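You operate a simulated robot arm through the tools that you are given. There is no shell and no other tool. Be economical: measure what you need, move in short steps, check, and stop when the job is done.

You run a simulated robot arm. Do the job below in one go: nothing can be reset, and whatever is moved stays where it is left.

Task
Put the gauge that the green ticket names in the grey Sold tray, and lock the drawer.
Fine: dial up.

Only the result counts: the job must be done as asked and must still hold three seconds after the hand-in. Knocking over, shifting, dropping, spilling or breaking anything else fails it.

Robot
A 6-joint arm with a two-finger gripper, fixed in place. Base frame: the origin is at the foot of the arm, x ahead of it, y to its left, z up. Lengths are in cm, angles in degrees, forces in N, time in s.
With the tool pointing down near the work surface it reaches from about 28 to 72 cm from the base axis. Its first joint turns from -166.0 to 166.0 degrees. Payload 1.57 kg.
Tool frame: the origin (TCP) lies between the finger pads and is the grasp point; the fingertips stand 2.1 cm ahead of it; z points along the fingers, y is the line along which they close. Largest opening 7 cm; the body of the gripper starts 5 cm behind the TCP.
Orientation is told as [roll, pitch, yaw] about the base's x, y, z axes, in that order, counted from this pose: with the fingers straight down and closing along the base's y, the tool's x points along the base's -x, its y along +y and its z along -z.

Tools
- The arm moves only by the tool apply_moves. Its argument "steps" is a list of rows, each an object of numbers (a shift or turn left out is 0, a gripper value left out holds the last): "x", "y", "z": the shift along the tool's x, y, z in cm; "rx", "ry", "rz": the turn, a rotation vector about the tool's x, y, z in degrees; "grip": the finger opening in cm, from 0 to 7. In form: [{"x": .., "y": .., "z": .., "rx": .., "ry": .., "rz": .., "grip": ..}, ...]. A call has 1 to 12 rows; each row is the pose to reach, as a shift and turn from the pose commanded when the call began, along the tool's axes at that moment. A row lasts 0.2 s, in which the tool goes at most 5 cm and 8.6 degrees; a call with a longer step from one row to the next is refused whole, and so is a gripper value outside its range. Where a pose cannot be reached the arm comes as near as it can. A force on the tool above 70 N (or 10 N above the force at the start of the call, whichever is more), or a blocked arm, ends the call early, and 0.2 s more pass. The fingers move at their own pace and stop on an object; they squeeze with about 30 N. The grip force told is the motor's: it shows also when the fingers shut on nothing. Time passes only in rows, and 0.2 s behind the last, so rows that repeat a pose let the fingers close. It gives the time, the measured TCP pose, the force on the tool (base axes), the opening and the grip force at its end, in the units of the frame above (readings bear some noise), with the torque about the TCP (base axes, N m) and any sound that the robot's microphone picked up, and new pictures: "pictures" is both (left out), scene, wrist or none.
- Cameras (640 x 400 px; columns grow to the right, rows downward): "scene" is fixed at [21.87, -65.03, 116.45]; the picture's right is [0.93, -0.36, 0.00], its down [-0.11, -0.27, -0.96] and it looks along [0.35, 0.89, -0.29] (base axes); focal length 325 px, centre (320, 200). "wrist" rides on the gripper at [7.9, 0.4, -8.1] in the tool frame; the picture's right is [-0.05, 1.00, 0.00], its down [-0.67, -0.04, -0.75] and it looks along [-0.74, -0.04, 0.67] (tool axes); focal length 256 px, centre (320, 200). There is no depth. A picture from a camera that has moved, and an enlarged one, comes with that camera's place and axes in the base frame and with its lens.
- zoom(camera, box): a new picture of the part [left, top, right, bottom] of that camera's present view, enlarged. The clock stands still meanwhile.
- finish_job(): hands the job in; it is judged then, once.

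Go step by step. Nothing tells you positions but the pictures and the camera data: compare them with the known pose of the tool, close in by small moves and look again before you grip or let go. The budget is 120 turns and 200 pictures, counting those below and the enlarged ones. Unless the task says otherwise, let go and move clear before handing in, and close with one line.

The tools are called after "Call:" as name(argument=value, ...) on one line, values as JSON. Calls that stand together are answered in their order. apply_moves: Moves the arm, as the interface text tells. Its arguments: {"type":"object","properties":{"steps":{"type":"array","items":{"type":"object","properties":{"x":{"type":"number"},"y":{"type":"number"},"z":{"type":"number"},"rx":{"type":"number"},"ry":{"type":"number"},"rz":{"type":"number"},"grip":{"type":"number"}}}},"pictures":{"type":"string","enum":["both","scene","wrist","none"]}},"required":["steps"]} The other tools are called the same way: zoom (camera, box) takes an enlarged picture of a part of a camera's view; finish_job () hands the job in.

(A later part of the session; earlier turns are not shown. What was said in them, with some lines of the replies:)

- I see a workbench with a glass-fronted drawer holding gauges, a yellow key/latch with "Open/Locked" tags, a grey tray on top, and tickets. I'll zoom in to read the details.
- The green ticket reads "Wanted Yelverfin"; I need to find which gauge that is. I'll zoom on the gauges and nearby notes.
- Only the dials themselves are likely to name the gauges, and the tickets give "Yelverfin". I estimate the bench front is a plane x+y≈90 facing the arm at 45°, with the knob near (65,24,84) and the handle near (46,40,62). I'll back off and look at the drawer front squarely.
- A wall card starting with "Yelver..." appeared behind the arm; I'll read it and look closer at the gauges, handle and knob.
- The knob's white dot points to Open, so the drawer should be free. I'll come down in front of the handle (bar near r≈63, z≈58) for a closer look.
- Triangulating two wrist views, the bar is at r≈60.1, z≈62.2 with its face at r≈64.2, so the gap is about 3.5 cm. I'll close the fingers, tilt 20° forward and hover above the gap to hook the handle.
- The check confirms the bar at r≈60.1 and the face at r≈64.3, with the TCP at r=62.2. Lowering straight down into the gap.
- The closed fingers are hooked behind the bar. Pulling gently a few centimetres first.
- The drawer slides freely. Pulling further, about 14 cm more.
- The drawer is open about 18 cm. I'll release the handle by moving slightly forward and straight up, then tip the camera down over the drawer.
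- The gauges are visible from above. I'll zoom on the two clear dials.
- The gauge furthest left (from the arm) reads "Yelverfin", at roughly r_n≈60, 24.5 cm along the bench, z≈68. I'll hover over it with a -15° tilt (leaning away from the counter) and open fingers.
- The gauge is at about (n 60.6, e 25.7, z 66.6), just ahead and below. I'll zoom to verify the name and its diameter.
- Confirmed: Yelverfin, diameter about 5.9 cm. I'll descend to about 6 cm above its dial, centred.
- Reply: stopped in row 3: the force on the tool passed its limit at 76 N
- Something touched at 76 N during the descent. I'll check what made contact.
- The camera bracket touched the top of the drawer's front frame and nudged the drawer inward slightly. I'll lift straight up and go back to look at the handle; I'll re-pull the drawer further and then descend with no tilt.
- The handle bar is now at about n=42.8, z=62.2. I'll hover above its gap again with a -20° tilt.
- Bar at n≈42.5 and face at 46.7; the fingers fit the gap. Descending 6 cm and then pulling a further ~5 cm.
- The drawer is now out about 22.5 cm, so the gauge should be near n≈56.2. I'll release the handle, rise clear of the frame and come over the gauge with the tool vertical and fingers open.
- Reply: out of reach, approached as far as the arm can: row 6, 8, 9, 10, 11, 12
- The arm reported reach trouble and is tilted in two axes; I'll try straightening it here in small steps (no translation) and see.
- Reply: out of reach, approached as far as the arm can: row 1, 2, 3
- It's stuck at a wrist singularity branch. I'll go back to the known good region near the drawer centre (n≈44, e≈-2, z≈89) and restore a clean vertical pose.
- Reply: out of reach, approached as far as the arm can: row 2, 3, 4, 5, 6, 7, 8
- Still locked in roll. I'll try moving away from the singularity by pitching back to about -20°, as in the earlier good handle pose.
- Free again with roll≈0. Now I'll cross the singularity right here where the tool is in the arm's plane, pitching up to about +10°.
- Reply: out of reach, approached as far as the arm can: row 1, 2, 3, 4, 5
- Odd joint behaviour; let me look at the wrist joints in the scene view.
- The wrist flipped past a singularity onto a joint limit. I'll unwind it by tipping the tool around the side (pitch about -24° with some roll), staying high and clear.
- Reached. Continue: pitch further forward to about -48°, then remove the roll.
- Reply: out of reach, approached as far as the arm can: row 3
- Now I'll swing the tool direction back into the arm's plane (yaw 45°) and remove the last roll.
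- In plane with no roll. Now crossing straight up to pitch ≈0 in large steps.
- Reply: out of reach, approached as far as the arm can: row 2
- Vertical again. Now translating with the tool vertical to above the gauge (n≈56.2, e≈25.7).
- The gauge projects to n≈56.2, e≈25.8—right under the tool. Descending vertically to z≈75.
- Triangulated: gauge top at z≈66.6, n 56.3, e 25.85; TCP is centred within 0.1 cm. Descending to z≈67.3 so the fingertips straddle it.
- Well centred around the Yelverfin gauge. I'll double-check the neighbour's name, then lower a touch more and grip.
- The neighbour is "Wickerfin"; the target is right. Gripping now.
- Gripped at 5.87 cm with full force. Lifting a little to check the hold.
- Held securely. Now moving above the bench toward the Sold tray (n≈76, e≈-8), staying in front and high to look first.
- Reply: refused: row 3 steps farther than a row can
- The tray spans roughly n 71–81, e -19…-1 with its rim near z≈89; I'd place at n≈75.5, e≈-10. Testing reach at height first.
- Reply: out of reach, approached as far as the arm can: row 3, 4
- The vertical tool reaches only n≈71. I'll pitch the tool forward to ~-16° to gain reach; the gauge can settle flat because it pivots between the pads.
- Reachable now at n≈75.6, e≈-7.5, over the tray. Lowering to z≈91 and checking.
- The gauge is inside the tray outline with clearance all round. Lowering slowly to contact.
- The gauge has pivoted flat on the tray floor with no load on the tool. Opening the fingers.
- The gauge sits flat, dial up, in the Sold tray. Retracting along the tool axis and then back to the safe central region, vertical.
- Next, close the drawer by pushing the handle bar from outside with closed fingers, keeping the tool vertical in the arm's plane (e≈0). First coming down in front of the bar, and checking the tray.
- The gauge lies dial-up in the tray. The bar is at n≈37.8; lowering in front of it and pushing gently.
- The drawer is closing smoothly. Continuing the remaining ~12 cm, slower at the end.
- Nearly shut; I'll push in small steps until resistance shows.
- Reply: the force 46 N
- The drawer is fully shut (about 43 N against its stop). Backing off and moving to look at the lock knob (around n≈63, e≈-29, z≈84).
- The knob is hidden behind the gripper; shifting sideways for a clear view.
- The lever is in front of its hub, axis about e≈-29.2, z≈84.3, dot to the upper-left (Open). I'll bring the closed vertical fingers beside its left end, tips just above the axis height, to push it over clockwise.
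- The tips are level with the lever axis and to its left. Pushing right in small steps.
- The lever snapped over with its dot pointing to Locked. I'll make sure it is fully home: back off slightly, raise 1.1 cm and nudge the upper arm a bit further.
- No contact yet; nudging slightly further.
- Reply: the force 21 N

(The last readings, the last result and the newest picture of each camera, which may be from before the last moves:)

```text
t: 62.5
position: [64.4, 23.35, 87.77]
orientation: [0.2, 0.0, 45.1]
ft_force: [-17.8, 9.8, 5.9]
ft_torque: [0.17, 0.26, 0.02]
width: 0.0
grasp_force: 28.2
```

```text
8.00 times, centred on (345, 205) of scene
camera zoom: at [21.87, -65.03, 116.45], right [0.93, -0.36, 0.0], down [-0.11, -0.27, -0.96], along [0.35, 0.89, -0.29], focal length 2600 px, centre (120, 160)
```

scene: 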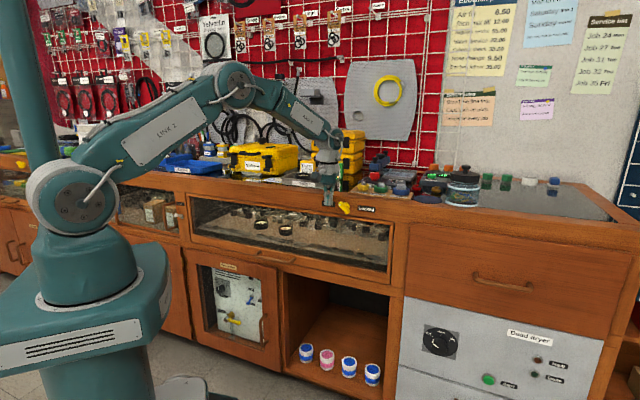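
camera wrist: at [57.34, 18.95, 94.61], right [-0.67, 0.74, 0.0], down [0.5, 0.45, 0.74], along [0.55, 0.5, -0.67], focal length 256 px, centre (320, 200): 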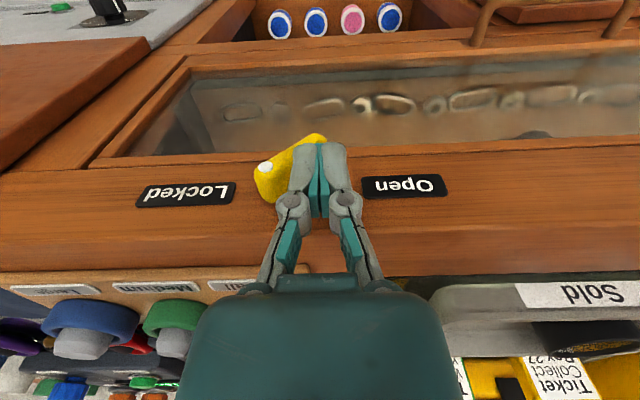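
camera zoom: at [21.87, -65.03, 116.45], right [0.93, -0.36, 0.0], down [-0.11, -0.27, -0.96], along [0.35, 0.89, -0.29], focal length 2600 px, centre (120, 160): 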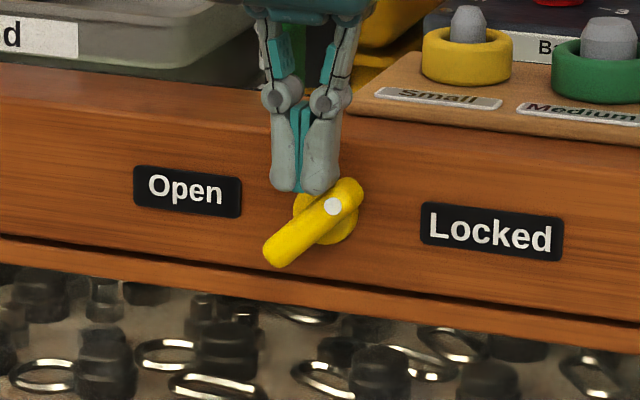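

The lever resists ~20 N without moving, so it's at its Locked stop. Backing away clear.

Call:
apply_moves(steps=[{"y": 2}, {"y": 2.5, "x": 3}, {"y": 3, "x": 7}, {"y": 3, "x": 11, "z": -2}, {"y": 3, "x": 14, "z": -5}])

Call:
zoom(camera="scene", box=[180, 140, 420, 290])

Call:
zoom(camera="scene", box=[270, 160, 350, 210])

```text
t: 63.7
position: [52.59, 15.38, 92.58]
orientation: [0.1, 0.0, 45.0]
ft_force: [0.1, 0.1, 0.0]
ft_torque: [0.02, 0.03, -0.02]
width: 0.0
grasp_force: 28.7
camera wrist: at [46.62, 9.95, 100.7], right [-0.67, 0.74, 0.0], down [0.5, 0.45, 0.74], along [0.55, 0.5, -0.67], focal length 256 px, centre (320, 200)
```

scene: 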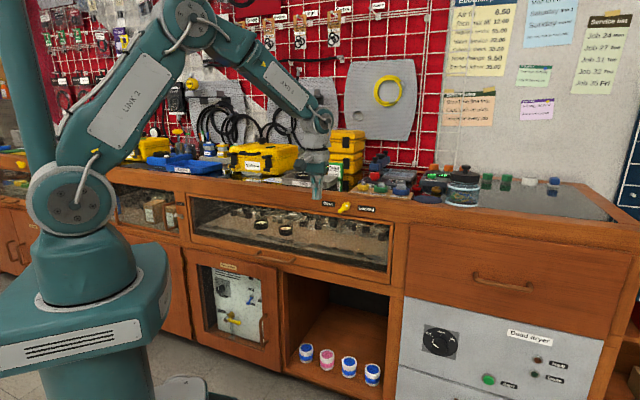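
wrist: 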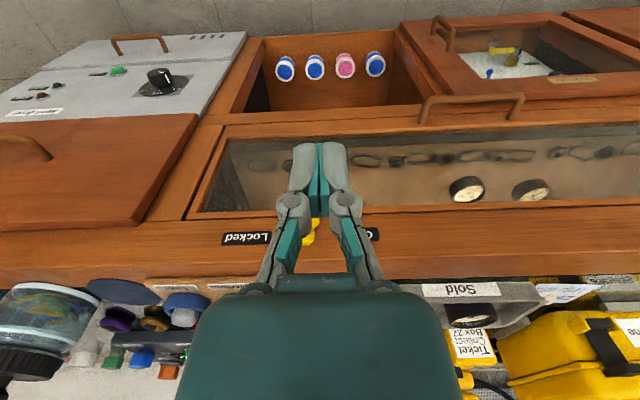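

```text
2.67 times, centred on (300, 215) of scene
camera zoom: at [21.87, -65.03, 116.45], right [0.93, -0.36, 0.0], down [-0.11, -0.27, -0.96], along [0.35, 0.89, -0.29], focal length 867 px, centre (373, 160)
```

zoom: 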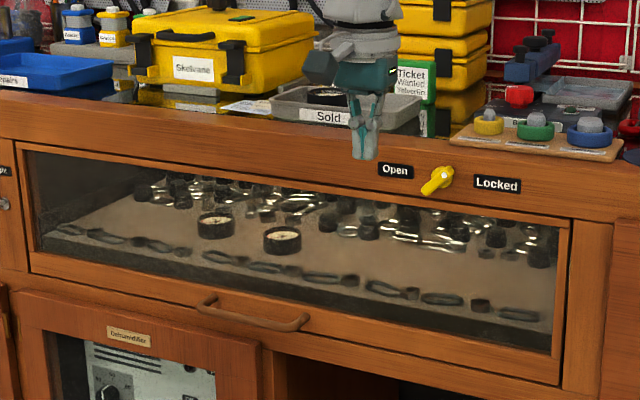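

```text
8.00 times, centred on (310, 185) of scene
camera zoom: at [21.87, -65.03, 116.45], right [0.93, -0.36, 0.0], down [-0.11, -0.27, -0.96], along [0.35, 0.89, -0.29], focal length 2600 px, centre (400, 320)
```

zoom: 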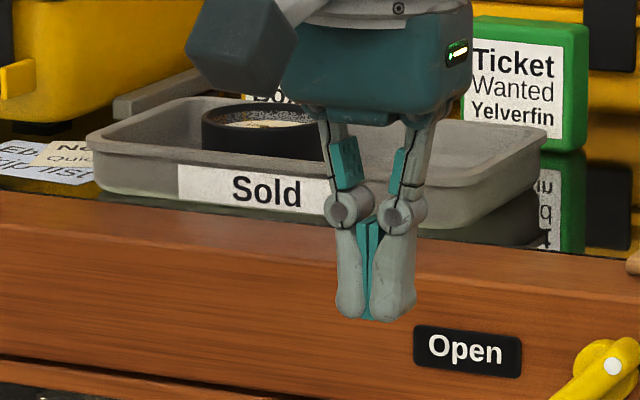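

The gauge lies flat and dial up in the Sold tray. The drawer is shut, the lever points to Locked, and the other gauges are where they were. Handing in.

Call:
finish_job()

```text
The job is handed in.
```

The Yelverfin gauge named on the green ticket is in the grey Sold tray, dial up, and the drawer is closed with its lever at Locked. On the way, the camera bracket bumped the open drawer's front frame and pushed it in slightly; I saw nothing else disturbed.
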